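You operate a simulated robot arm through the tools that you are given. There is no shell and no other tool.

The job below is to be done with a simulated robot arm. You get a single attempt, and the scene is never put back.

## Task
Gauge the Run 57 and Box 57 cores, then hold the Run 57 core back at T30.
Fine: leave the gauge in the Box 57 core; the Run 57 core goes on the pad, the Hold tag beside it; the other cores stay put.

Only the result counts: the job must be done as asked and must still hold three seconds after the hand-in. Knocking over, shifting, dropping, spilling or breaking anything else fails it.

## Robot
A 6-joint arm with a three-finger gripper, fixed in place. Base frame: the origin is at the foot of the arm, x ahead of it, y to its left, z up; the work surface is at about z = 0.72. Lengths are in m, angles in rad, forces in N, time in s.
Its first joint turns from -2.897 to 2.897 rad. Payload 4.89 kg.
The TCP is the grasp point between the finger pads, 0.03 m short of the fingertips. In the tool frame z runs along the fingers and y along their closing line. Largest opening 0.164 m; the body of the gripper starts 0.125 m behind the TCP.
Orientation is that of the tool frame in the base frame, as a unit quaternion [x, y, z, w]. With the fingers straight down and closing along the base's y, the tool's x points along the base's -x, its y along +y and its z along -z.

## Interface
- The arm moves only by the tool apply_moves. Its argument "increments" is a list of rows, each a list of 7 numbers: the turn, a rotation vector about the base's x, y, z in units of 5 degrees (1.0 is 5 degrees), then the shift along the base's x, y, z in units of 25 mm (1.0 is 25 mm), then the finger opening in m, from 0 to 0.164. In form: [[rx, ry, rz, tx, ty, tz, claw], ...]. A call has 1 to 20 rows; each row shifts and turns the commanded pose from where the row before left it. A call with a number of a shift or a turn outside -1 to 1 is refused whole. A row lasts 0.2 s, in which the tool goes at most 0.05 m and 0.15 rad; a call with a longer step from one row to the next is refused whole, and so is a gripper value outside its range. A pose out of reach is approached as far as the arm can. The call stops where the force on the tool passes 40 N (or 10 N more than at its start, if that is more) or the arm is blocked; 0.2 s more then pass. The fingers move at their own pace (about 0.108 m/s each) and stop on an object; they squeeze with about 33 N. The grip force told is the motor's: it shows also when the fingers shut on nothing. Time passes only in rows, and 0.2 s behind the last, so rows that do not move let the fingers close. It gives the time, the measured TCP pose, the force on the tool (base axes), the opening and the grip force at its end, in the units of the frame above (readings bear some noise), with the torque about the TCP (base axes, N m) and any sound that the robot's microphone picked up.
- Cameras (640 x 400 px; columns grow to the right, rows downward): "scene" is fixed at [0.0476, 0.6525, 1.318]; the picture's right is [-0.67, -0.74, 0.00], its down [-0.33, 0.30, -0.90] and it looks along [0.67, -0.60, -0.44] (base axes); focal length 344 px, centre (320, 200). "wrist" rides on the gripper at [0.076, -0.002, -0.152] in the tool frame; the picture's right is [0.02, 1.00, 0.00], its down [-0.88, 0.02, -0.47] and it looks along [-0.47, 0.01, 0.88] (tool axes); focal length 247 px, centre (320, 200). There is no depth. A picture from a camera that has moved, and an enlarged one, comes with that camera's place and axes in the base frame and with its lens.
- get_image(camera): a new picture of that camera. It takes no simulated time.
- lift_body(by): slides the trunk up (or, below 0, down) by that many m; the arm rides with it, the base frame stays. It gives what a move gives, with no picture.
- enlarge(camera, box): a new picture of the part [left, top, right, bottom] of that camera's present view, enlarged. It takes no simulated time.
- hand_in(): hands the job in; it is judged then, once.

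Places have to be worked out from the pictures, the camera data and where the tool is seen. Open the gripper and draw the arm clear of the work before you hand the job in, unless the task says otherwise.

The tools are called after ">>>" by a JSON object that holds its "method" and its "body". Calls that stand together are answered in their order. apply_moves: Moves the arm, as the interface text tells. Its arguments: {"type":"object","properties":{"increments":{"type":"array","items":{"type":"array","items":{"type":"number"}}}},"required":["increments"]} The other tools are called the same way: lift_body (by) slides the trunk up or down; get_image (camera) takes a picture; enlarge (camera, box) takes an enlarged picture of a part of a camera's view; hand_in () hands the job in.

At the start:

```text
t: 0.0
tool_pos: [0.6429, 0.1377, 0.9835]
ee_rot: [0.0, 1.0, 0.0, 0.002]
ft_force: [0.8, 1.0, -0.7]
moment: [0.04, -0.02, -0.02]
gripper_width: 0.164
gripper_force: 0.1
trunk travel left (down, up): [-0.075, 0.315]
```

scene: 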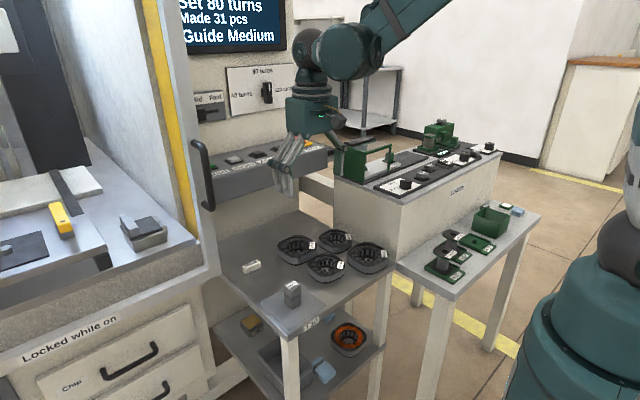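
wrist: 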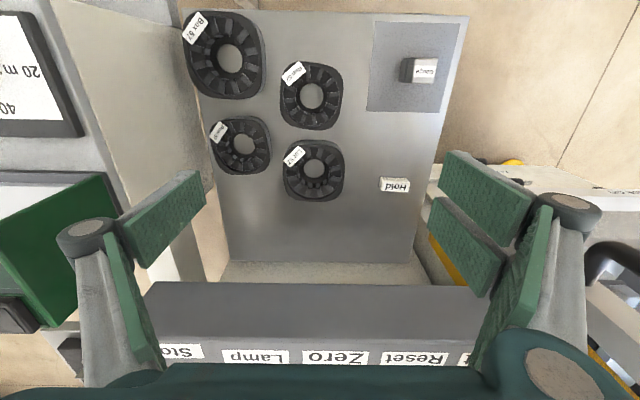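

I'll start by looking closely at the scene: the table with four cores, a gauge on a pad, the Hold tag, and the panels.

>>> {"method": "enlarge", "body": {"camera": "scene", "box": [220, 200, 420, 325]}}

>>> {"method": "enlarge", "body": {"camera": "wrist", "box": [180, 0, 340, 100]}}

>>> {"method": "enlarge", "body": {"camera": "wrist", "box": [190, 100, 350, 200]}}

>>> {"method": "enlarge", "body": {"camera": "wrist", "box": [340, 10, 500, 210]}}

>>> {"method": "enlarge", "body": {"camera": "scene", "box": [180, 0, 340, 200]}}

>>> {"method": "enlarge", "body": {"camera": "scene", "box": [200, 300, 400, 400]}}

```text
3.20 times, centred on (320, 262) of scene
camera zoom: at [0.0476, 0.6525, 1.318], right [-0.67, -0.74, 0.0], down [-0.33, 0.3, -0.9], along [0.67, -0.6, -0.44], focal length 1101 px, centre (320, 0)
```

zoom: 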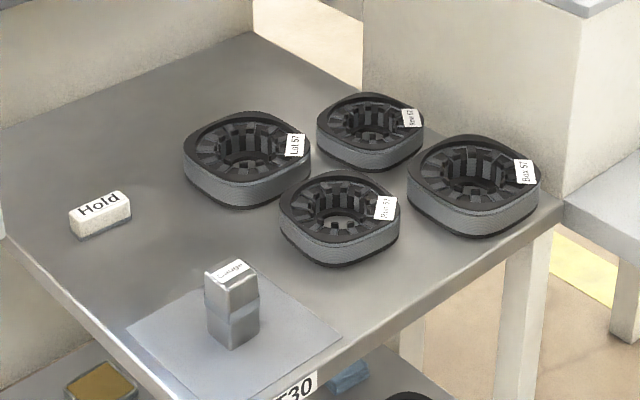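

```text
4.00 times, centred on (260, 50) of wrist
camera zoom: at [0.5656, 0.1348, 1.135], right [-0.02, 1.0, 0.0], down [0.88, 0.02, 0.47], along [0.47, 0.01, -0.88], focal length 988 px, centre (560, 800)
```

zoom: 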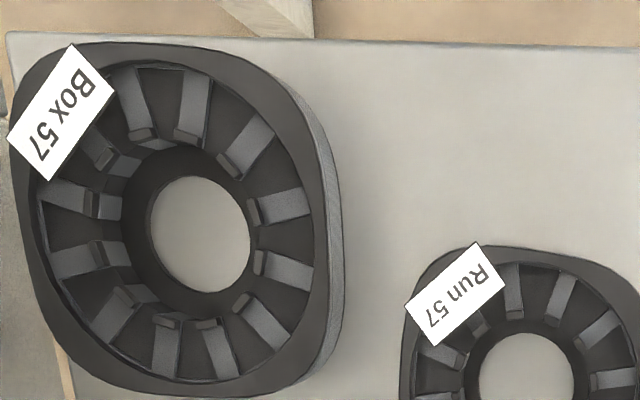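

```text
4.00 times, centred on (270, 150) of wrist
camera zoom: at [0.5656, 0.1348, 1.135], right [-0.02, 1.0, 0.0], down [0.88, 0.02, 0.47], along [0.47, 0.01, -0.88], focal length 988 px, centre (520, 400)
```

zoom: 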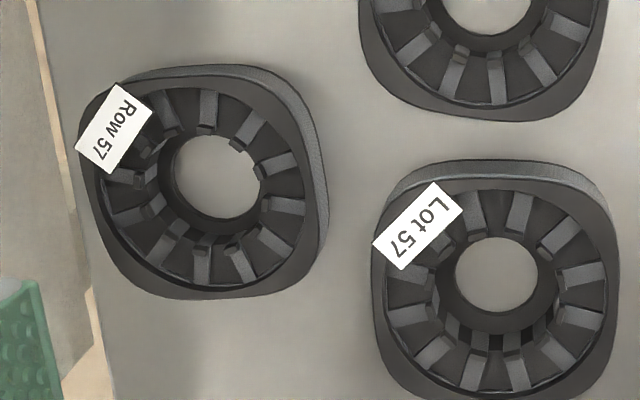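

```text
2.00 times, centred on (420, 110) of wrist
camera zoom: at [0.5656, 0.1348, 1.135], right [-0.02, 1.0, 0.0], down [0.88, 0.02, 0.47], along [0.47, 0.01, -0.88], focal length 494 px, centre (120, 380)
```

zoom: 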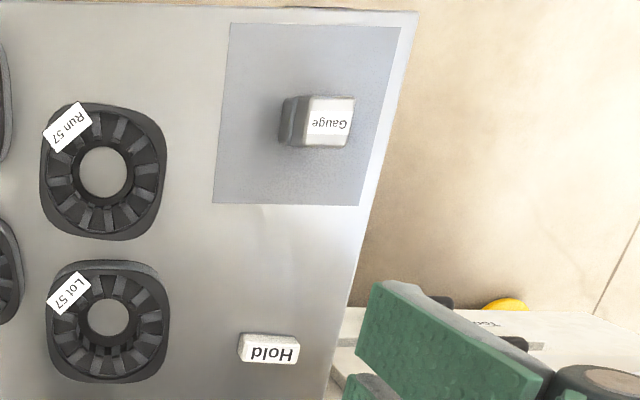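

```text
2.00 times, centred on (260, 100) of scene
camera zoom: at [0.0476, 0.6525, 1.318], right [-0.67, -0.74, 0.0], down [-0.33, 0.3, -0.9], along [0.67, -0.6, -0.44], focal length 688 px, centre (440, 400)
```

zoom: 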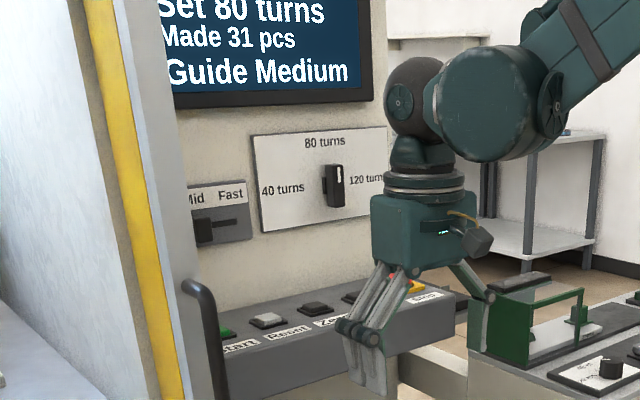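

```text
3.20 times, centred on (300, 350) of scene
camera zoom: at [0.0476, 0.6525, 1.318], right [-0.67, -0.74, 0.0], down [-0.33, 0.3, -0.9], along [0.67, -0.6, -0.44], focal length 1101 px, centre (384, -280)
```

zoom: 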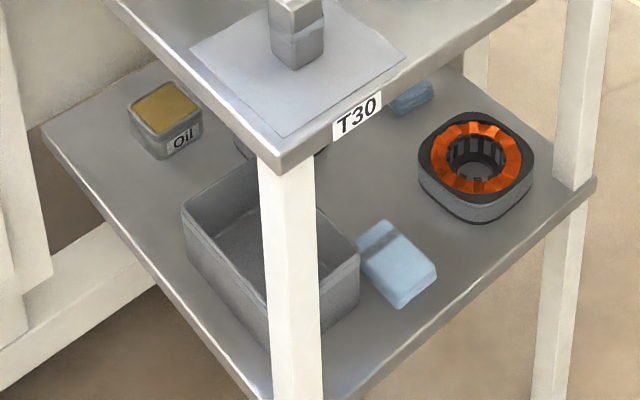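

The layout is clear: Box 57 ≈ (0.554, 0.003), Run 57 ≈ (0.603, 0.122), Row 57 ≈ (0.683, 0.009), Lot 57 ≈ (0.725, 0.128), and the pad with the gauge centred near (0.566, 0.269). I'll move the wrist camera back and to the left for a closer look at the gauge and the Run core.

>>> {"method": "apply_moves", "body": {"increments": [[0, 0, 0, -1, 0.5, 0, 0.164], [0, 0, 0, -1, 0.5, 0, 0.164], [0, 0, 0, -1, 0.5, 0, 0.164], [0, 0, 0, -1, 0.5, 0, 0.164], [0, 0, 0, -1, 0.5, 0, 0.164], [0, 0, 0, -1, 0.5, 0, 0.164]]}}

>>> {"method": "get_image", "body": {"camera": "wrist"}}

>>> {"method": "get_image", "body": {"camera": "scene"}}

```text
t: 1.4
tool_pos: [0.493, 0.2145, 0.9827]
ee_rot: [0.0, 1.0, 0.0, 0.001]
ft_force: [1.6, -0.3, 0.1]
moment: [-0.01, 0.16, -0.01]
gripper_width: 0.1638
gripper_force: 0.2
trunk travel left (down, up): [-0.075, 0.315]
```

```text
taken
camera wrist: at [0.4167, 0.2119, 1.1346], right [-0.02, 1.0, 0.0], down [0.88, 0.02, 0.47], along [0.47, 0.01, -0.88], focal length 247 px, centre (320, 200)
```

wrist: 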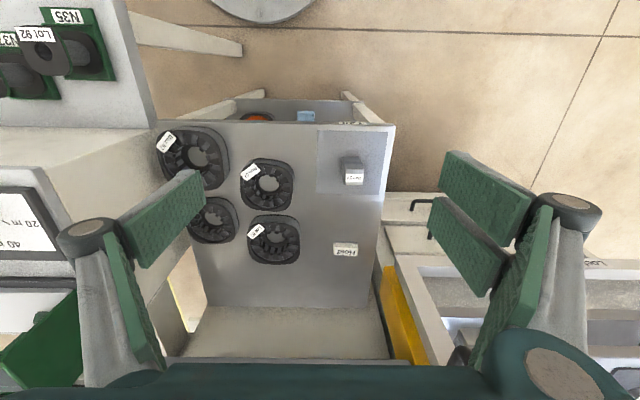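

```text
taken
```

scene: 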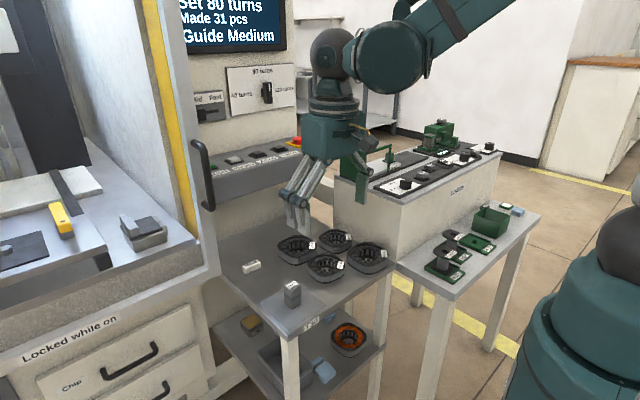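

The parallax agrees with a table top near z = 0.72. I'll enlarge the gauge, pad and cores in this view.

>>> {"method": "enlarge", "body": {"camera": "wrist", "box": [300, 110, 410, 200]}}

>>> {"method": "enlarge", "body": {"camera": "wrist", "box": [220, 145, 316, 205]}}

>>> {"method": "enlarge", "body": {"camera": "scene", "box": [270, 265, 330, 325]}}

>>> {"method": "enlarge", "body": {"camera": "scene", "box": [300, 240, 400, 300]}}

```text
4.44 times, centred on (355, 155) of wrist
camera zoom: at [0.4167, 0.2119, 1.1346], right [-0.02, 1.0, 0.0], down [0.88, 0.02, 0.47], along [0.47, 0.01, -0.88], focal length 1098 px, centre (164, 400)
```

zoom: 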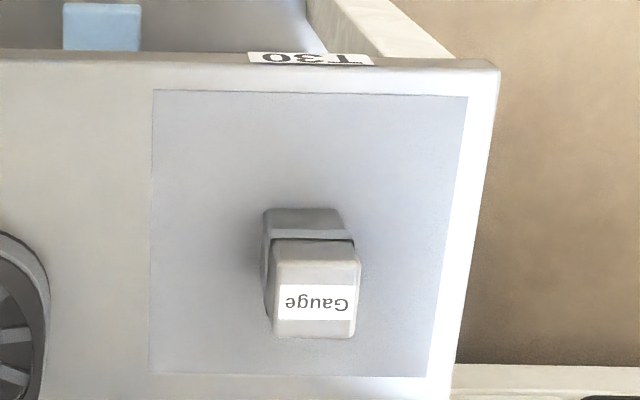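

```text
6.67 times, centred on (268, 175) of wrist
camera zoom: at [0.4167, 0.2119, 1.1346], right [-0.02, 1.0, 0.0], down [0.88, 0.02, 0.47], along [0.47, 0.01, -0.88], focal length 1646 px, centre (667, 367)
```

zoom: 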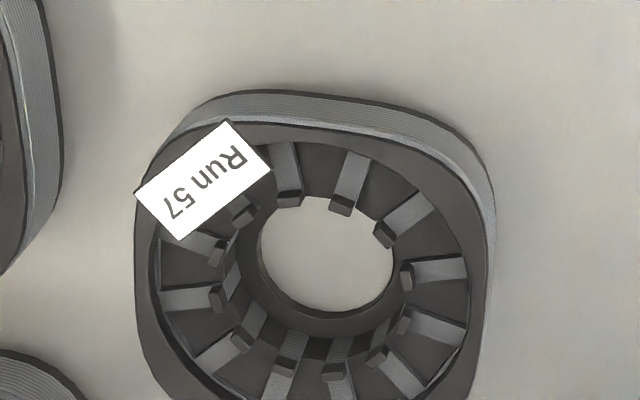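

```text
6.67 times, centred on (300, 295) of scene
camera zoom: at [0.0476, 0.6525, 1.318], right [-0.67, -0.74, 0.0], down [-0.33, 0.3, -0.9], along [0.67, -0.6, -0.44], focal length 2294 px, centre (453, -433)
```

zoom: 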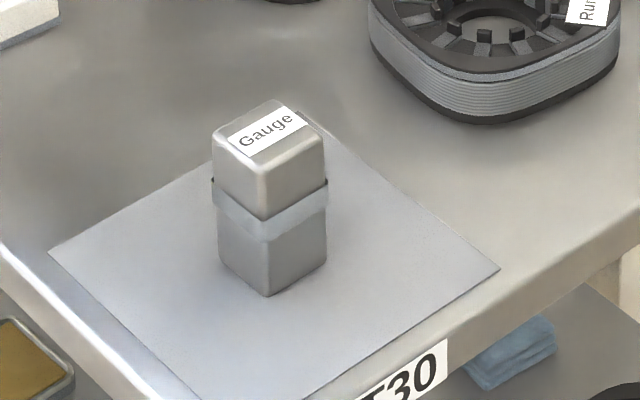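

```text
6.40 times, centred on (350, 270) of scene
camera zoom: at [0.0476, 0.6525, 1.318], right [-0.67, -0.74, 0.0], down [-0.33, 0.3, -0.9], along [0.67, -0.6, -0.44], focal length 2202 px, centre (128, -248)
```

zoom: 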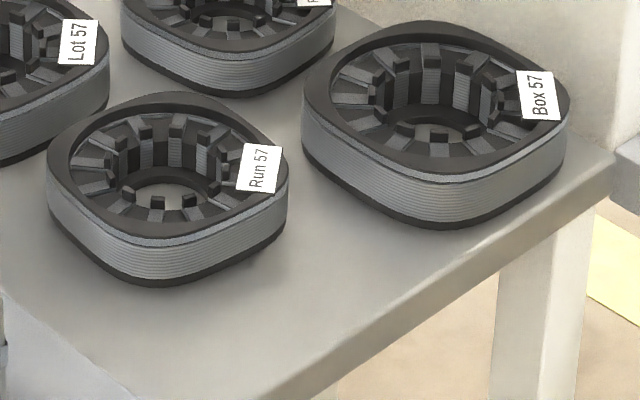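

The gauge is about a 29 mm square block 50 mm tall with a middle band, standing at (0.567, 0.269). I'll lower the camera over the Run core to measure the bore and gaps.

>>> {"method": "apply_moves", "body": {"increments": [[0, 0, 0, 0.3, -0.74, -0.9, 0.164], [0, 0, 0, 0.3, -0.74, -0.9, 0.164], [0, 0, 0, 0.3, -0.74, -0.9, 0.164], [0, 0, 0, 0.3, -0.74, -0.9, 0.164], [0, 0, 0, 0.3, -0.74, -0.9, 0.164], [0, 0, 0, 0, 0, 0, 0.164]]}}

>>> {"method": "get_image", "body": {"camera": "wrist"}}

>>> {"method": "enlarge", "body": {"camera": "wrist", "box": [220, 100, 420, 225]}}

```text
t: 2.8
tool_pos: [0.5317, 0.1215, 0.8719]
ee_rot: [-0.001, 1.0, 0.0, 0.001]
ft_force: [0.4, 1.2, -0.3]
moment: [-0.07, -0.03, -0.02]
gripper_width: 0.1641
gripper_force: 0.1
trunk travel left (down, up): [-0.075, 0.315]
```

```text
taken
camera wrist: at [0.4541, 0.1182, 1.0231], right [-0.02, 1.0, 0.0], down [0.88, 0.02, 0.47], along [0.47, 0.01, -0.88], focal length 247 px, centre (320, 200)
```

wrist: 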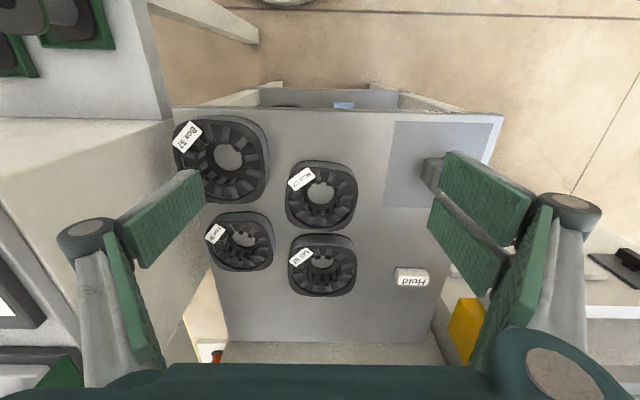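

```text
3.20 times, centred on (320, 162) of wrist
camera zoom: at [0.4541, 0.1182, 1.0231], right [-0.02, 1.0, 0.0], down [0.88, 0.02, 0.47], along [0.47, 0.01, -0.88], focal length 790 px, centre (320, 320)
```

zoom: 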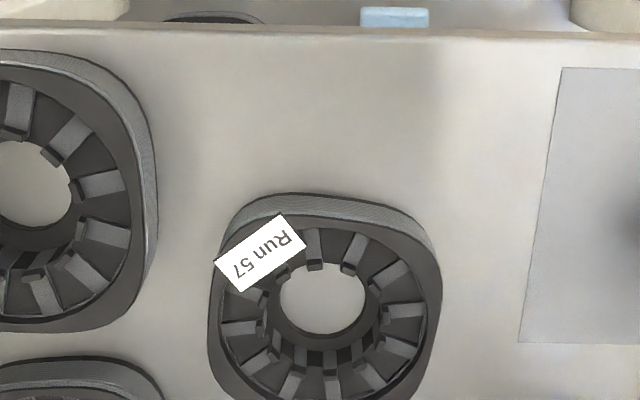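

The Run core is about 90 mm wide and 32 mm tall, with its bore at about (0.604, 0.122). I'll measure the Box bore, the Lot core's near edge and the Hold tag from the same view.

>>> {"method": "enlarge", "body": {"camera": "wrist", "box": [160, 105, 288, 185]}}

>>> {"method": "enlarge", "body": {"camera": "wrist", "box": [260, 155, 388, 235]}}

>>> {"method": "enlarge", "body": {"camera": "wrist", "box": [260, 225, 388, 305]}}

>>> {"method": "enlarge", "body": {"camera": "wrist", "box": [360, 240, 456, 300]}}

```text
5.00 times, centred on (224, 145) of wrist
camera zoom: at [0.4541, 0.1182, 1.0231], right [-0.02, 1.0, 0.0], down [0.88, 0.02, 0.47], along [0.47, 0.01, -0.88], focal length 1235 px, centre (800, 475)
```

zoom: 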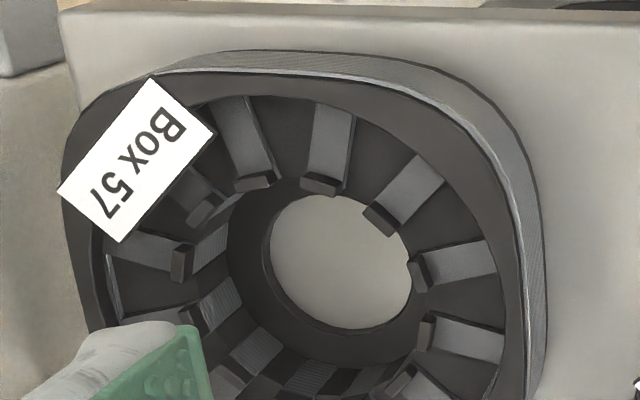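

```text
5.00 times, centred on (324, 195) of wrist
camera zoom: at [0.4541, 0.1182, 1.0231], right [-0.02, 1.0, 0.0], down [0.88, 0.02, 0.47], along [0.47, 0.01, -0.88], focal length 1235 px, centre (300, 225)
```

zoom: 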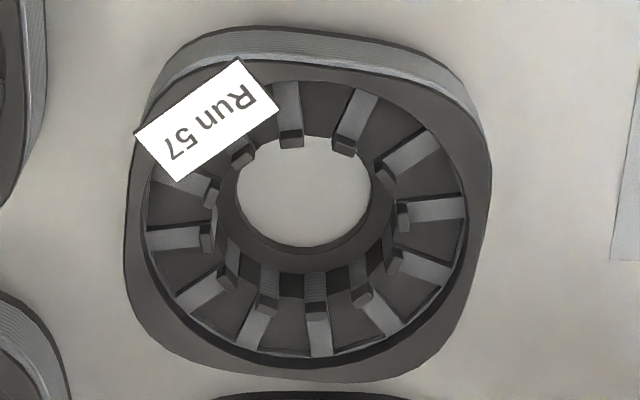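

```text
5.00 times, centred on (324, 265) of wrist
camera zoom: at [0.4541, 0.1182, 1.0231], right [-0.02, 1.0, 0.0], down [0.88, 0.02, 0.47], along [0.47, 0.01, -0.88], focal length 1235 px, centre (300, -125)
```

zoom: 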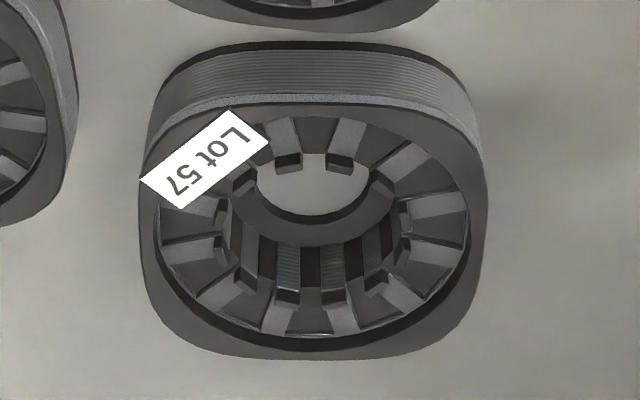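

```text
6.67 times, centred on (408, 270) of wrist
camera zoom: at [0.4541, 0.1182, 1.0231], right [-0.02, 1.0, 0.0], down [0.88, 0.02, 0.47], along [0.47, 0.01, -0.88], focal length 1646 px, centre (-267, -267)
```

zoom: 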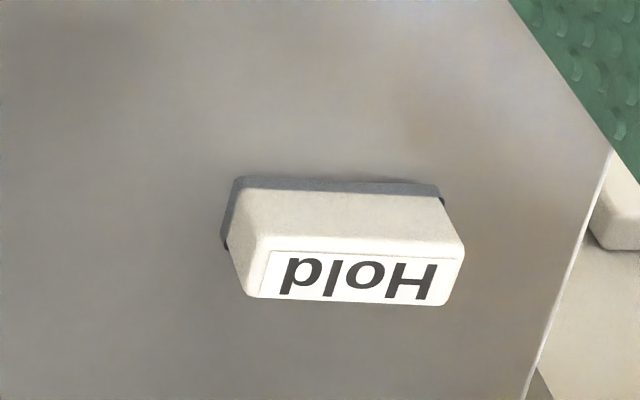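

Measurements so far: Run bore centre (0.604, 0.123), Box bore centre (0.556, 0.003), Hold tag centre about (0.748, 0.272) and about 52×18×20 mm. Now I move above the gauge with the fingers narrowed and look again.

>>> {"method": "apply_moves", "body": {"increments": [[0, 0, 0, 0.211, 0.851, -0.063, 0.12], [0, 0, 0, 0.211, 0.851, -0.063, 0.1], [0, 0, 0, 0.211, 0.851, -0.063, 0.08], [0, 0, 0, 0.211, 0.851, -0.063, 0.08], [0, 0, 0, 0.211, 0.851, -0.063, 0.08], [0, 0, 0, 0.211, 0.851, -0.063, 0.08], [0, 0, 0, 0.211, 0.851, -0.063, 0.08], [0, 0, 0, 0, 0, 0, 0.08]]}}

>>> {"method": "get_image", "body": {"camera": "wrist"}}

>>> {"method": "enlarge", "body": {"camera": "wrist", "box": [256, 80, 384, 160]}}

>>> {"method": "enlarge", "body": {"camera": "scene", "box": [260, 230, 340, 310]}}

```text
t: 4.6
tool_pos: [0.5668, 0.2688, 0.8604]
ee_rot: [-0.001, 1.0, 0.001, 0.001]
ft_force: [-0.1, -0.9, 0.1]
moment: [0.02, 0.03, 0.01]
gripper_width: 0.08
gripper_force: 0.0
trunk travel left (down, up): [-0.075, 0.315]
```

```text
taken
camera wrist: at [0.4895, 0.2666, 1.0116], right [-0.02, 1.0, 0.0], down [0.88, 0.02, 0.47], along [0.47, 0.01, -0.88], focal length 247 px, centre (320, 200)
```

wrist: 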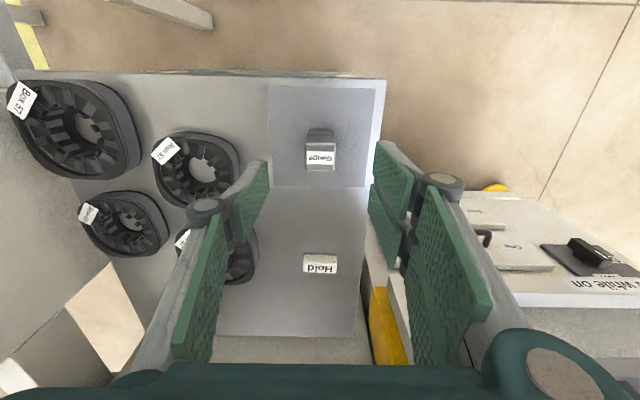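

```text
5.00 times, centred on (320, 120) of wrist
camera zoom: at [0.4895, 0.2666, 1.0116], right [-0.02, 1.0, 0.0], down [0.88, 0.02, 0.47], along [0.47, 0.01, -0.88], focal length 1235 px, centre (320, 600)
```

zoom: 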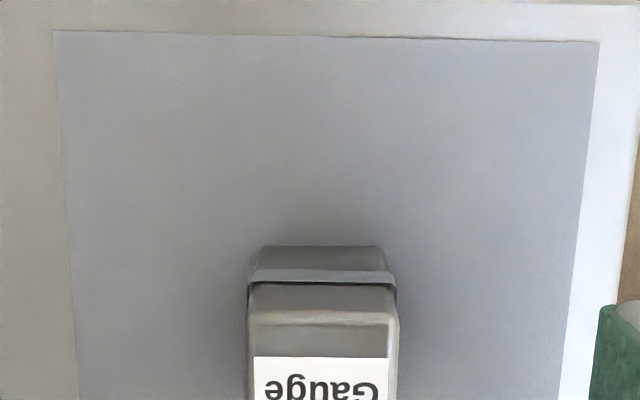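

```text
5.00 times, centred on (300, 270) of scene
camera zoom: at [0.0476, 0.6525, 1.318], right [-0.67, -0.74, 0.0], down [-0.33, 0.3, -0.9], along [0.67, -0.6, -0.44], focal length 1720 px, centre (420, -150)
```

zoom: 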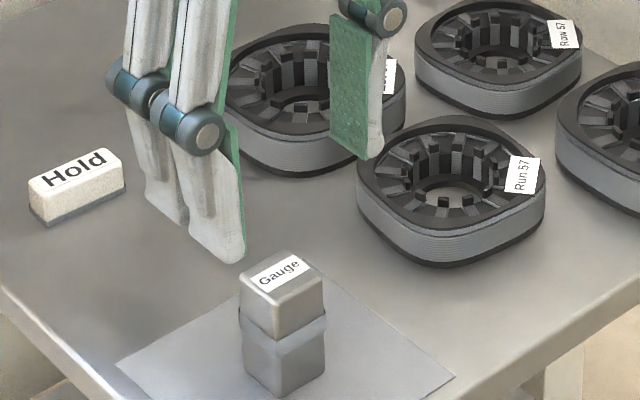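

>>> {"method": "enlarge", "body": {"camera": "wrist", "box": [272, 110, 368, 185]}}

>>> {"method": "enlarge", "body": {"camera": "scene", "box": [275, 270, 325, 320]}}

```text
5.33 times, centred on (320, 148) of wrist
camera zoom: at [0.4895, 0.2666, 1.0116], right [-0.02, 1.0, 0.0], down [0.88, 0.02, 0.47], along [0.47, 0.01, -0.88], focal length 1317 px, centre (320, 480)
```

zoom: 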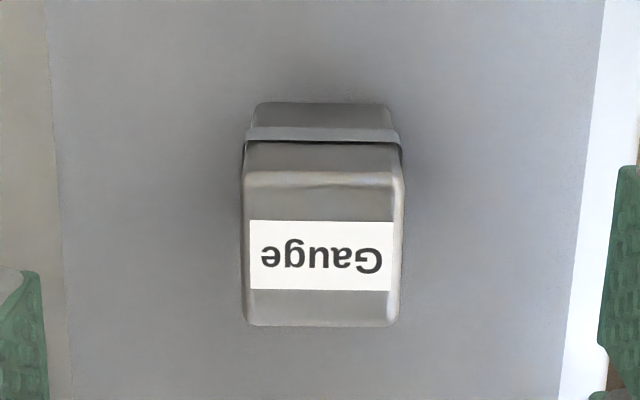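

```text
8.00 times, centred on (300, 295) of scene
camera zoom: at [0.0476, 0.6525, 1.318], right [-0.67, -0.74, 0.0], down [-0.33, 0.3, -0.9], along [0.67, -0.6, -0.44], focal length 2752 px, centre (480, -560)
```

zoom: 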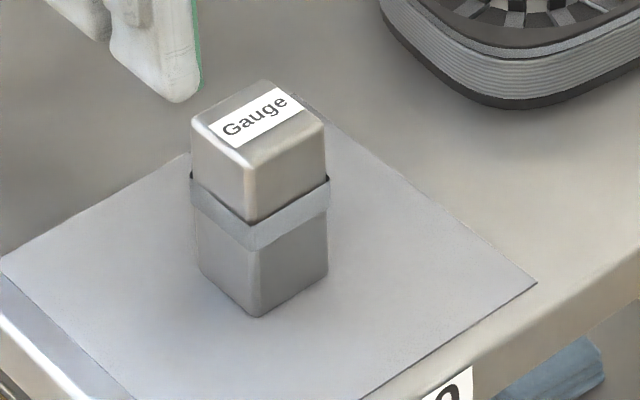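

The gauge is about 30 mm square and 56 mm tall (top z ≈ 0.776), with the band spanning roughly 25–35 mm height, and the TCP sits directly above it. I descend to TCP z ≈ 0.788, so the tips stop just above the band, and close.

>>> {"method": "apply_moves", "body": {"increments": [[0, 0, 0, 0, 0, -0.96, 0.08], [0, 0, 0, 0, 0, -0.96, 0.08], [0, 0, 0, 0, 0, -0.96, 0.08], [0, 0, 0, 0, 0, 0, 0.08], [0, 0, 0, 0, 0, 0, 0.0], [0, 0, 0, 0, 0, 0, 0.0], [0, 0, 0, 0, 0, 0, 0.0]]}}

>>> {"method": "get_image", "body": {"camera": "wrist"}}

>>> {"method": "enlarge", "body": {"camera": "scene", "box": [265, 250, 345, 320]}}

```text
t: 6.2
tool_pos: [0.5678, 0.2698, 0.7869]
ee_rot: [-0.001, 1.0, 0.0, 0.0]
ft_force: [-1.7, -0.3, 1.4]
moment: [0.0, 0.03, -0.01]
gripper_width: 0.0294
gripper_force: 33.2
trunk travel left (down, up): [-0.075, 0.315]
```

```text
taken
camera wrist: at [0.4895, 0.2683, 0.939], right [-0.02, 1.0, 0.0], down [0.88, 0.02, 0.47], along [0.47, 0.01, -0.88], focal length 247 px, centre (320, 200)
```

wrist: 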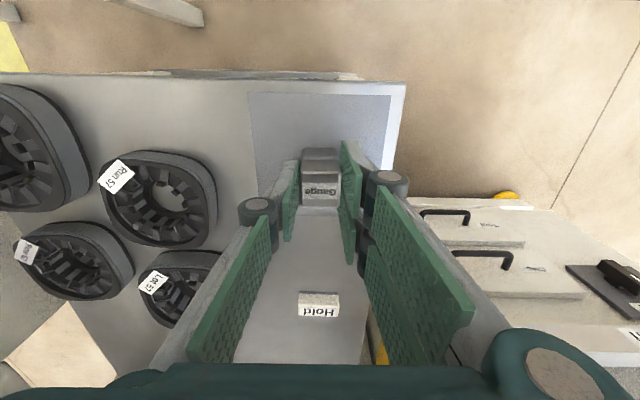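

```text
5.71 times, centred on (305, 285) of scene
camera zoom: at [0.0476, 0.6525, 1.318], right [-0.67, -0.74, 0.0], down [-0.33, 0.3, -0.9], along [0.67, -0.6, -0.44], focal length 1966 px, centre (406, -286)
```

zoom: 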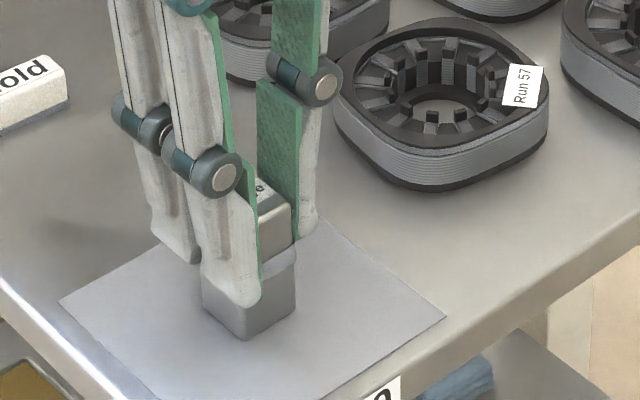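

The gauge is gripped (29 mm, 33 N). I lift it straight up 70 mm and check it in both views.

>>> {"method": "apply_moves", "body": {"increments": [[0, 0, 0, 0, 0, 0.4, 0.0], [0, 0, 0, 0, 0, 0.8, 0.0], [0, 0, 0, 0, 0, 0.8, 0.0], [0, 0, 0, 0, 0, 0.8, 0.0], [0, 0, 0, 0, 0, 0, 0.0]]}}

>>> {"method": "get_image", "body": {"camera": "wrist"}}

>>> {"method": "enlarge", "body": {"camera": "scene", "box": [265, 220, 365, 320]}}

```text
t: 7.4
tool_pos: [0.5666, 0.2674, 0.8573]
ee_rot: [-0.001, 1.0, 0.0, 0.001]
ft_force: [0.1, 0.0, -3.4]
moment: [0.01, 0.01, 0.03]
gripper_width: 0.0299
gripper_force: 32.9
trunk travel left (down, up): [-0.075, 0.315]
```

```text
taken
camera wrist: at [0.4895, 0.2658, 1.0091], right [-0.02, 1.0, 0.0], down [0.88, 0.02, 0.47], along [0.47, 0.01, -0.88], focal length 247 px, centre (320, 200)
```

wrist: 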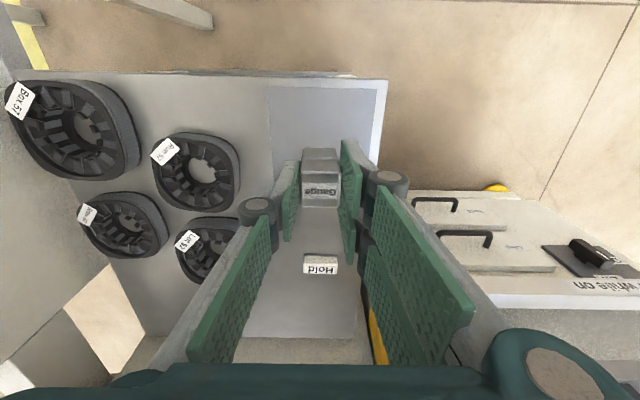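

```text
4.00 times, centred on (315, 270) of scene
camera zoom: at [0.0476, 0.6525, 1.318], right [-0.67, -0.74, 0.0], down [-0.33, 0.3, -0.9], along [0.67, -0.6, -0.44], focal length 1376 px, centre (340, -80)
```

zoom: 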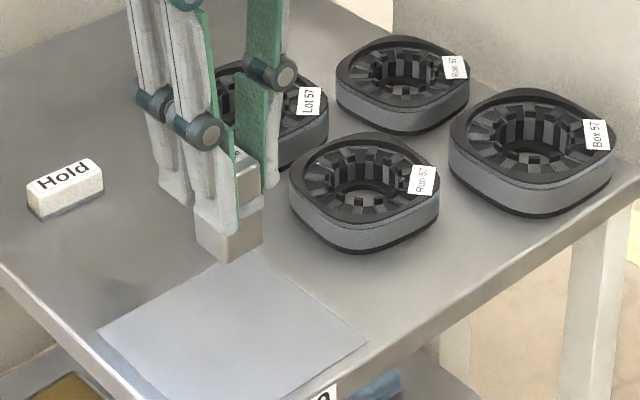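

The gauge hangs upright (about 0.35 kg) with the TCP near (0.566, 0.268, 0.858). I move it over the Run 57 bore at (0.604, 0.123) and check alignment before lowering.

>>> {"method": "apply_moves", "body": {"increments": [[0, 0, 0, 0.247, -0.97, 0, 0.0], [0, 0, 0, 0.247, -0.97, 0, 0.0], [0, 0, 0, 0.247, -0.97, 0, 0.0], [0, 0, 0, 0.247, -0.97, 0, 0.0], [0, 0, 0, 0.247, -0.97, 0, 0.0], [0, 0, 0, 0.247, -0.97, 0, 0.0], [0, 0, 0, 0, 0, 0, 0.0]]}}

>>> {"method": "get_image", "body": {"camera": "wrist"}}

>>> {"method": "enlarge", "body": {"camera": "wrist", "box": [256, 120, 384, 220]}}

>>> {"method": "enlarge", "body": {"camera": "scene", "box": [275, 210, 375, 310]}}

```text
t: 9.0
tool_pos: [0.6057, 0.1235, 0.8585]
ee_rot: [0.0, 1.0, 0.0, 0.001]
ft_force: [0.0, 0.2, -2.7]
moment: [-0.08, -0.04, 0.02]
gripper_width: 0.0298
gripper_force: 33.0
trunk travel left (down, up): [-0.075, 0.315]
```

```text
taken
camera wrist: at [0.5279, 0.121, 1.0103], right [-0.02, 1.0, 0.0], down [0.88, 0.02, 0.47], along [0.47, 0.01, -0.88], focal length 247 px, centre (320, 200)
```

wrist: 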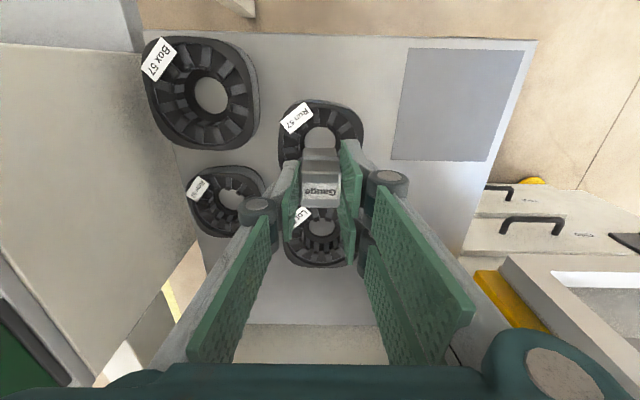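

```text
4.00 times, centred on (320, 170) of wrist
camera zoom: at [0.5279, 0.121, 1.0103], right [-0.02, 1.0, 0.0], down [0.88, 0.02, 0.47], along [0.47, 0.01, -0.88], focal length 988 px, centre (320, 320)
```

zoom: 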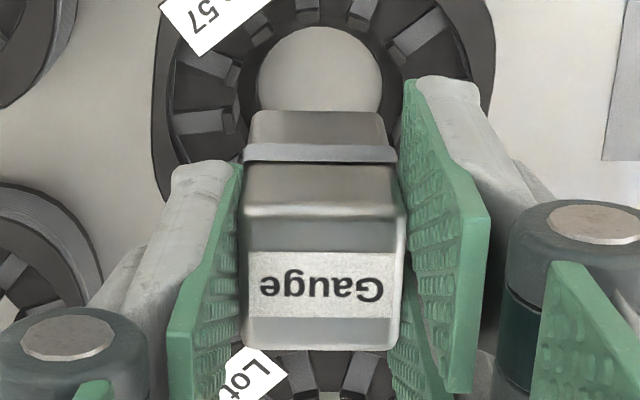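

```text
4.00 times, centred on (325, 260) of scene
camera zoom: at [0.0476, 0.6525, 1.318], right [-0.67, -0.74, 0.0], down [-0.33, 0.3, -0.9], along [0.67, -0.6, -0.44], focal length 1376 px, centre (300, -40)
```

zoom: 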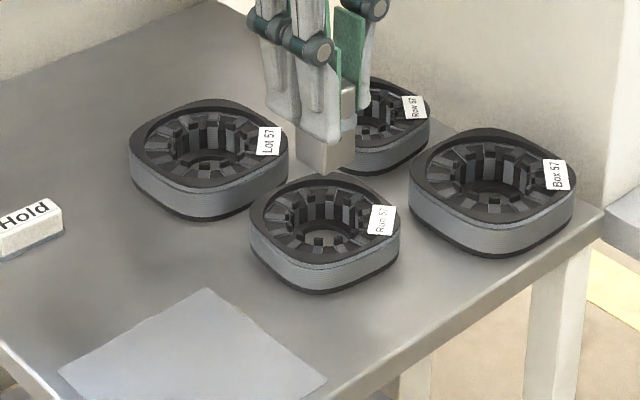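

The gauge is within about 1–2 mm of the bore axis in both views, slightly too far in +x. I shift 1.2 mm back, lower to just above the core's top and look again.

>>> {"method": "apply_moves", "body": {"increments": [[0, 0, 0, -0.05, 0, -0.4, 0.0], [0, 0, 0, 0, 0, -0.4, 0.0], [0, 0, 0, 0, 0, -0.4, 0.0], [0, 0, 0, 0, 0, 0, 0.0]]}}

>>> {"method": "enlarge", "body": {"camera": "wrist", "box": [256, 100, 384, 200]}}

>>> {"method": "enlarge", "body": {"camera": "scene", "box": [285, 225, 365, 305]}}

```text
t: 10.0
tool_pos: [0.6037, 0.1241, 0.8266]
ee_rot: [0.0, 1.0, -0.001, 0.001]
ft_force: [0.2, 1.3, -2.1]
moment: [0.01, -0.02, 0.02]
gripper_width: 0.0296
gripper_force: 32.9
trunk travel left (down, up): [-0.075, 0.315]
```

```text
4.00 times, centred on (320, 150) of wrist
camera zoom: at [0.5264, 0.1215, 0.9789], right [-0.02, 1.0, 0.0], down [0.88, 0.02, 0.47], along [0.47, 0.01, -0.88], focal length 988 px, centre (320, 400)
```

zoom: 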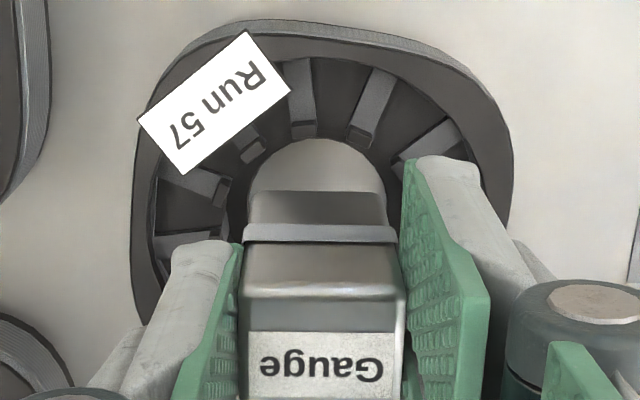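

```text
5.00 times, centred on (325, 265) of scene
camera zoom: at [0.0476, 0.6525, 1.318], right [-0.67, -0.74, 0.0], down [-0.33, 0.3, -0.9], along [0.67, -0.6, -0.44], focal length 1720 px, centre (295, -125)
```

zoom: 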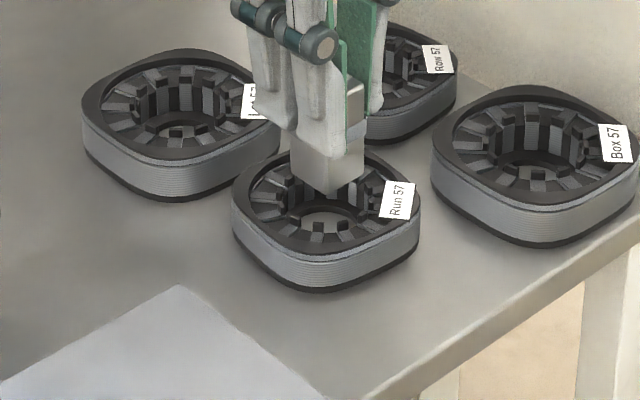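

Aligned: the gauge is centred over the bore with about 3–4 mm clearance to the teeth. I lower it 30 mm into the bore and watch the force.

>>> {"method": "apply_moves", "body": {"increments": [[0, 0, 0, 0, 0, -0.3, 0.0], [0, 0, 0, 0, 0, -0.3, 0.0], [0, 0, 0, 0, 0, -0.3, 0.0], [0, 0, 0, 0, 0, -0.3, 0.0], [0, 0, 0, 0, 0, 0, 0.0]]}}

>>> {"method": "enlarge", "body": {"camera": "wrist", "box": [256, 100, 384, 200]}}

>>> {"method": "enlarge", "body": {"camera": "scene", "box": [285, 225, 365, 305]}}

```text
t: 11.2
tool_pos: [0.6047, 0.1235, 0.7989]
ee_rot: [0.0, 1.0, 0.0, 0.001]
ft_force: [1.4, -2.1, 24.0]
moment: [-0.48, 0.1, 0.08]
gripper_width: 0.0297
gripper_force: 33.0
trunk travel left (down, up): [-0.075, 0.315]
```

```text
4.00 times, centred on (320, 150) of wrist
camera zoom: at [0.5268, 0.1207, 0.9497], right [-0.02, 1.0, 0.0], down [0.88, 0.02, 0.48], along [0.47, 0.01, -0.88], focal length 988 px, centre (320, 400)
```

zoom: 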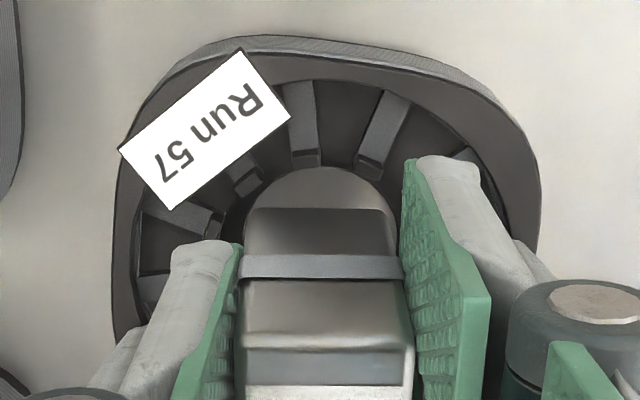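

```text
5.00 times, centred on (325, 265) of scene
camera zoom: at [0.0476, 0.6525, 1.318], right [-0.67, -0.74, 0.0], down [-0.33, 0.3, -0.9], along [0.67, -0.6, -0.44], focal length 1720 px, centre (295, -125)
```

zoom: 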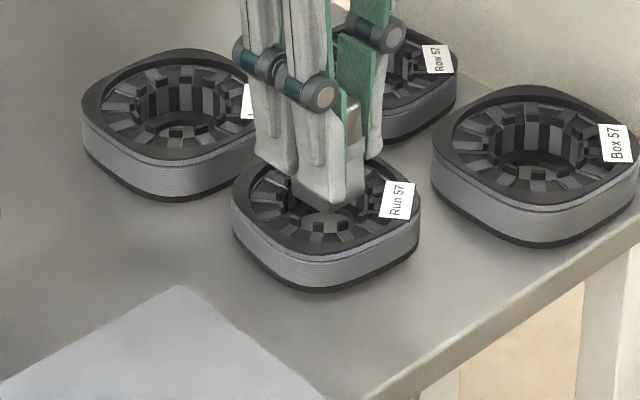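

The force rose to 24 N and the gauge appears to have slid up in the fingers, so it met something in the bore. I'll look closely before doing anything else.

>>> {"method": "enlarge", "body": {"camera": "scene", "box": [308, 245, 348, 285]}}

>>> {"method": "enlarge", "body": {"camera": "wrist", "box": [280, 120, 360, 170]}}

>>> {"method": "get_image", "body": {"camera": "wrist"}}

```text
10.00 times, centred on (328, 265) of scene
camera zoom: at [0.0476, 0.6525, 1.318], right [-0.67, -0.74, 0.0], down [-0.33, 0.3, -0.9], along [0.67, -0.6, -0.44], focal length 3440 px, centre (240, -450)
```

zoom: 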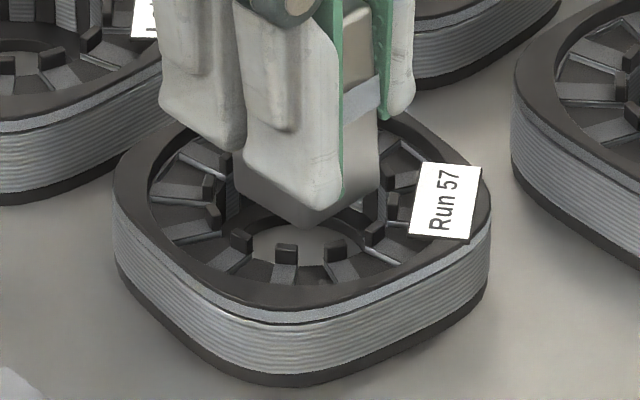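

```text
8.00 times, centred on (320, 145) of wrist
camera zoom: at [0.5268, 0.1207, 0.9497], right [-0.02, 1.0, 0.0], down [0.88, 0.02, 0.48], along [0.47, 0.01, -0.88], focal length 1976 px, centre (320, 640)
```

zoom: 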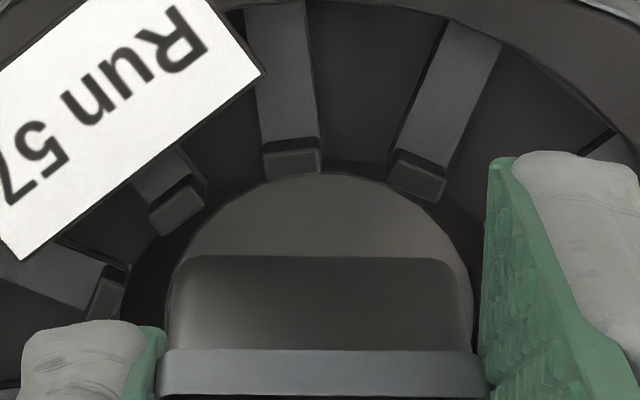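

```text
taken
camera wrist: at [0.5268, 0.1207, 0.9497], right [-0.02, 1.0, 0.0], down [0.88, 0.02, 0.48], along [0.47, 0.01, -0.88], focal length 247 px, centre (320, 200)
```

wrist: 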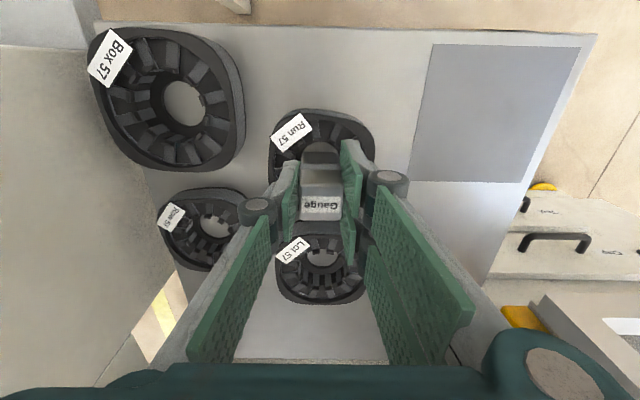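

The force and torque (+24 N at about y −15 mm, x −7 mm from the TCP) say the gauge's −y edge is resting on tooth tips with its bottom near z ≈ 0.745, and the gauge slid up in the grip. I back off 8 mm and re-measure the alignment.

>>> {"method": "apply_moves", "body": {"increments": [[0, 0, 0, 0, 0, 0.16, 0.0], [0, 0, 0, 0, 0, 0.16, 0.0], [0, 0, 0, 0, 0, 0, 0.0]]}}

>>> {"method": "enlarge", "body": {"camera": "wrist", "box": [270, 100, 370, 220]}}

>>> {"method": "enlarge", "body": {"camera": "scene", "box": [308, 235, 348, 275]}}

```text
t: 12.0
tool_pos: [0.6046, 0.122, 0.8049]
ee_rot: [0.0, 1.0, 0.0, 0.0]
ft_force: [0.6, 0.3, -2.0]
moment: [-0.01, 0.04, -0.01]
gripper_width: 0.0298
gripper_force: 32.9
trunk travel left (down, up): [-0.075, 0.315]
```

```text
3.33 times, centred on (320, 160) of wrist
camera zoom: at [0.5267, 0.1209, 0.957], right [-0.02, 1.0, 0.0], down [0.88, 0.02, 0.47], along [0.47, 0.01, -0.88], focal length 823 px, centre (320, 333)
```

zoom: 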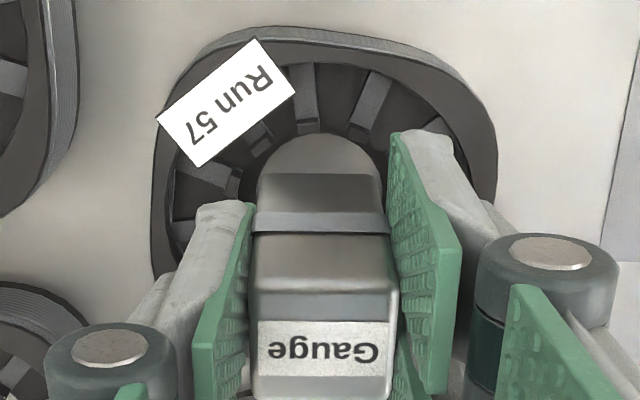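

```text
10.00 times, centred on (328, 255) of scene
camera zoom: at [0.0476, 0.6525, 1.318], right [-0.67, -0.74, 0.0], down [-0.33, 0.3, -0.9], along [0.67, -0.6, -0.44], focal length 3440 px, centre (240, -350)
```

zoom: 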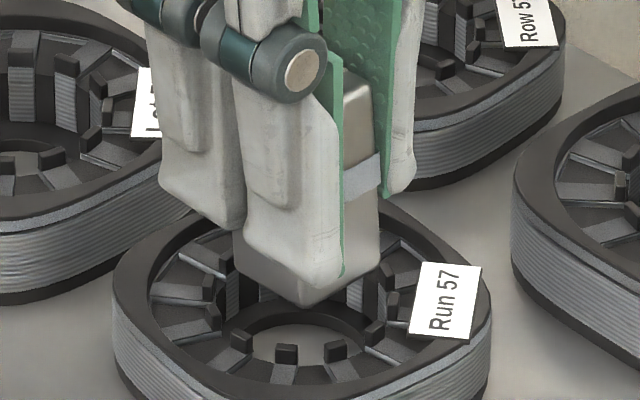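

The gauge is free again and seems 1–2 mm off toward −x/−y and slightly tilted. I'll zoom further to quantify the lateral offset between gauge and bore.

>>> {"method": "enlarge", "body": {"camera": "scene", "box": [304, 246, 352, 276]}}

>>> {"method": "enlarge", "body": {"camera": "scene", "box": [315, 255, 339, 270]}}

>>> {"method": "enlarge", "body": {"camera": "wrist", "box": [290, 125, 354, 165]}}

```text
13.33 times, centred on (328, 261) of scene
camera zoom: at [0.0476, 0.6525, 1.318], right [-0.67, -0.74, 0.0], down [-0.33, 0.3, -0.9], along [0.67, -0.6, -0.44], focal length 4587 px, centre (213, -613)
```

zoom: 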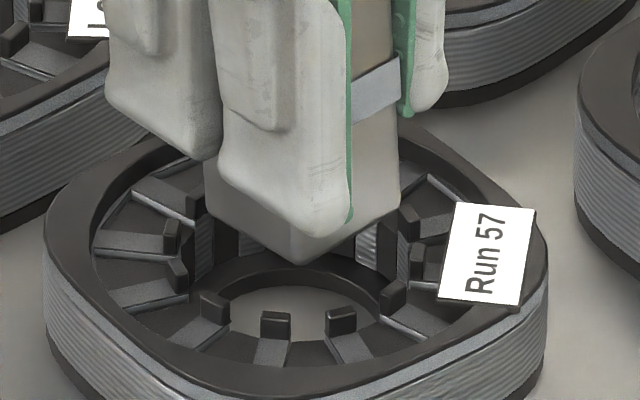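

```text
16.00 times, centred on (327, 262) of scene
camera zoom: at [0.0476, 0.6525, 1.318], right [-0.67, -0.74, 0.0], down [-0.33, 0.3, -0.9], along [0.67, -0.6, -0.44], focal length 5505 px, centre (208, -800)
```

zoom: 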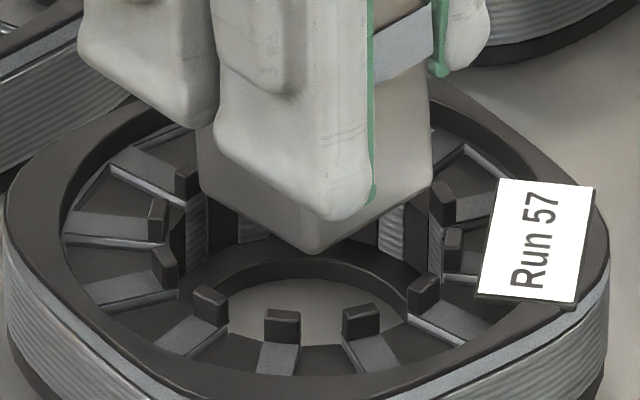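

```text
10.00 times, centred on (322, 145) of wrist
camera zoom: at [0.5267, 0.1209, 0.957], right [-0.02, 1.0, 0.0], down [0.88, 0.02, 0.47], along [0.47, 0.01, -0.88], focal length 2470 px, centre (300, 750)
```

zoom: 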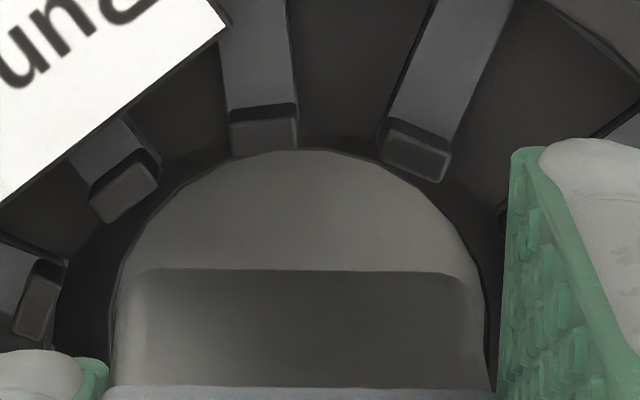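

The 16× view shows posts on the tooth ends, and the gauge sits about 1.5 mm too far toward (−x, −y), so its corner caught a post. Since it also slid and tilted in the grip, I take it back to the pad, set it down and regrip it higher.

>>> {"method": "apply_moves", "body": {"increments": [[0, 0, 0, 0, 0, 0.6, 0.0], [0, 0, 0, 0, 0, 0.8, 0.0], [0, 0, 0, -0.243, 0.97, 0.2, 0.0], [0, 0, 0, -0.243, 0.97, 0, 0.0], [0, 0, 0, -0.243, 0.97, 0, 0.0], [0, 0, 0, -0.243, 0.97, 0, 0.0], [0, 0, 0, -0.243, 0.97, 0, 0.0], [0, 0, 0, -0.243, 0.97, 0, 0.0], [0, 0, 0, 0, 0, 0, 0.0]]}}

>>> {"method": "enlarge", "body": {"camera": "scene", "box": [265, 225, 345, 315]}}

>>> {"method": "enlarge", "body": {"camera": "wrist", "box": [270, 110, 370, 220]}}

```text
t: 14.0
tool_pos: [0.5682, 0.2689, 0.8452]
ee_rot: [0.0, 1.0, 0.001, 0.001]
ft_force: [0.1, 0.0, -2.2]
moment: [0.03, 0.05, -0.02]
gripper_width: 0.0296
gripper_force: 32.7
trunk travel left (down, up): [-0.075, 0.315]
```

```text
4.44 times, centred on (305, 270) of scene
camera zoom: at [0.0476, 0.6525, 1.318], right [-0.67, -0.74, 0.0], down [-0.33, 0.3, -0.9], along [0.67, -0.6, -0.44], focal length 1529 px, centre (387, -111)
```

zoom: 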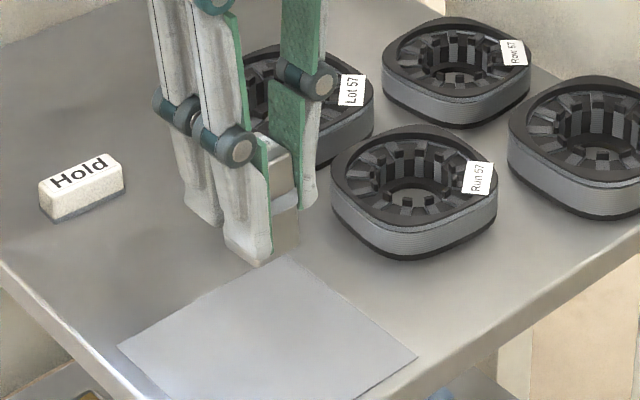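

```text
3.64 times, centred on (320, 165) of wrist
camera zoom: at [0.4902, 0.2667, 0.9963], right [-0.02, 1.0, 0.0], down [0.88, 0.02, 0.47], along [0.47, 0.01, -0.88], focal length 898 px, centre (320, 327)
```

zoom: 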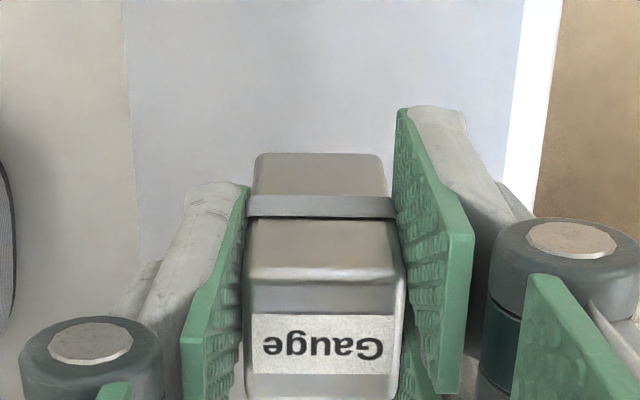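

The gauge is over the pad and the cores look undisturbed. I lower in stages until light contact.

>>> {"method": "apply_moves", "body": {"increments": [[0, 0, 0, 0, 0, -0.6, 0.0], [0, 0, 0, 0, 0, -0.7, 0.0], [0, 0, 0, 0, 0, -0.7, 0.0], [0, 0, 0, 0, 0, -0.5, 0.0], [0, 0, 0, 0, 0, 0, 0.0]]}}

>>> {"method": "enlarge", "body": {"camera": "scene", "box": [270, 260, 330, 320]}}

```text
t: 15.2
tool_pos: [0.5675, 0.2681, 0.7838]
ee_rot: [0.0, 1.0, 0.001, 0.0]
ft_force: [0.5, 0.0, -2.4]
moment: [0.01, 0.01, 0.03]
gripper_width: 0.0297
gripper_force: 33.4
trunk travel left (down, up): [-0.075, 0.315]
```

```text
6.67 times, centred on (300, 290) of scene
camera zoom: at [0.0476, 0.6525, 1.318], right [-0.67, -0.74, 0.0], down [-0.33, 0.3, -0.9], along [0.67, -0.6, -0.44], focal length 2294 px, centre (453, -400)
```

zoom: 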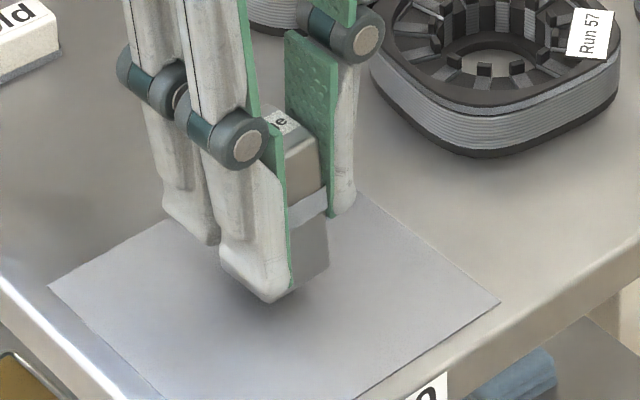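

Not in contact yet. I continue down in 2 mm steps, checking force.

>>> {"method": "apply_moves", "body": {"increments": [[0, 0, 0, 0, 0, -0.08, 0.0], [0, 0, 0, 0, 0, -0.08, 0.0], [0, 0, 0, 0, 0, 0, 0.0]]}}

```text
t: 16.0
tool_pos: [0.5664, 0.2682, 0.7801]
ee_rot: [0.0, 1.0, 0.0, 0.001]
ft_force: [0.1, -0.2, -3.2]
moment: [-0.04, -0.02, -0.01]
gripper_width: 0.03
gripper_force: 32.8
trunk travel left (down, up): [-0.075, 0.315]
```

Still hanging free; another 3 mm.

>>> {"method": "apply_moves", "body": {"increments": [[0, 0, 0, 0, 0, -0.06, 0.0], [0, 0, 0, 0, 0, -0.06, 0.0], [0, 0, 0, 0, 0, 0, 0.0]]}}

>>> {"method": "enlarge", "body": {"camera": "scene", "box": [270, 260, 330, 320]}}

```text
t: 16.8
tool_pos: [0.5679, 0.2685, 0.777]
ee_rot: [0.0, 1.0, 0.001, 0.001]
ft_force: [0.4, -0.5, -2.1]
moment: [0.0, 0.02, -0.02]
gripper_width: 0.0299
gripper_force: 32.8
trunk travel left (down, up): [-0.075, 0.315]
```

```text
6.67 times, centred on (300, 290) of scene
camera zoom: at [0.0476, 0.6525, 1.318], right [-0.67, -0.74, 0.0], down [-0.33, 0.3, -0.9], along [0.67, -0.6, -0.44], focal length 2294 px, centre (453, -400)
```

zoom: 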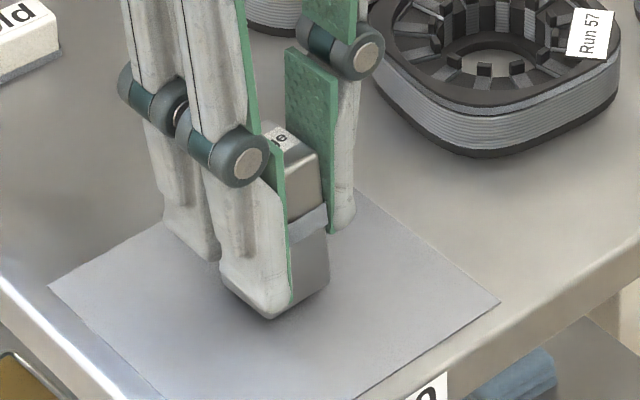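

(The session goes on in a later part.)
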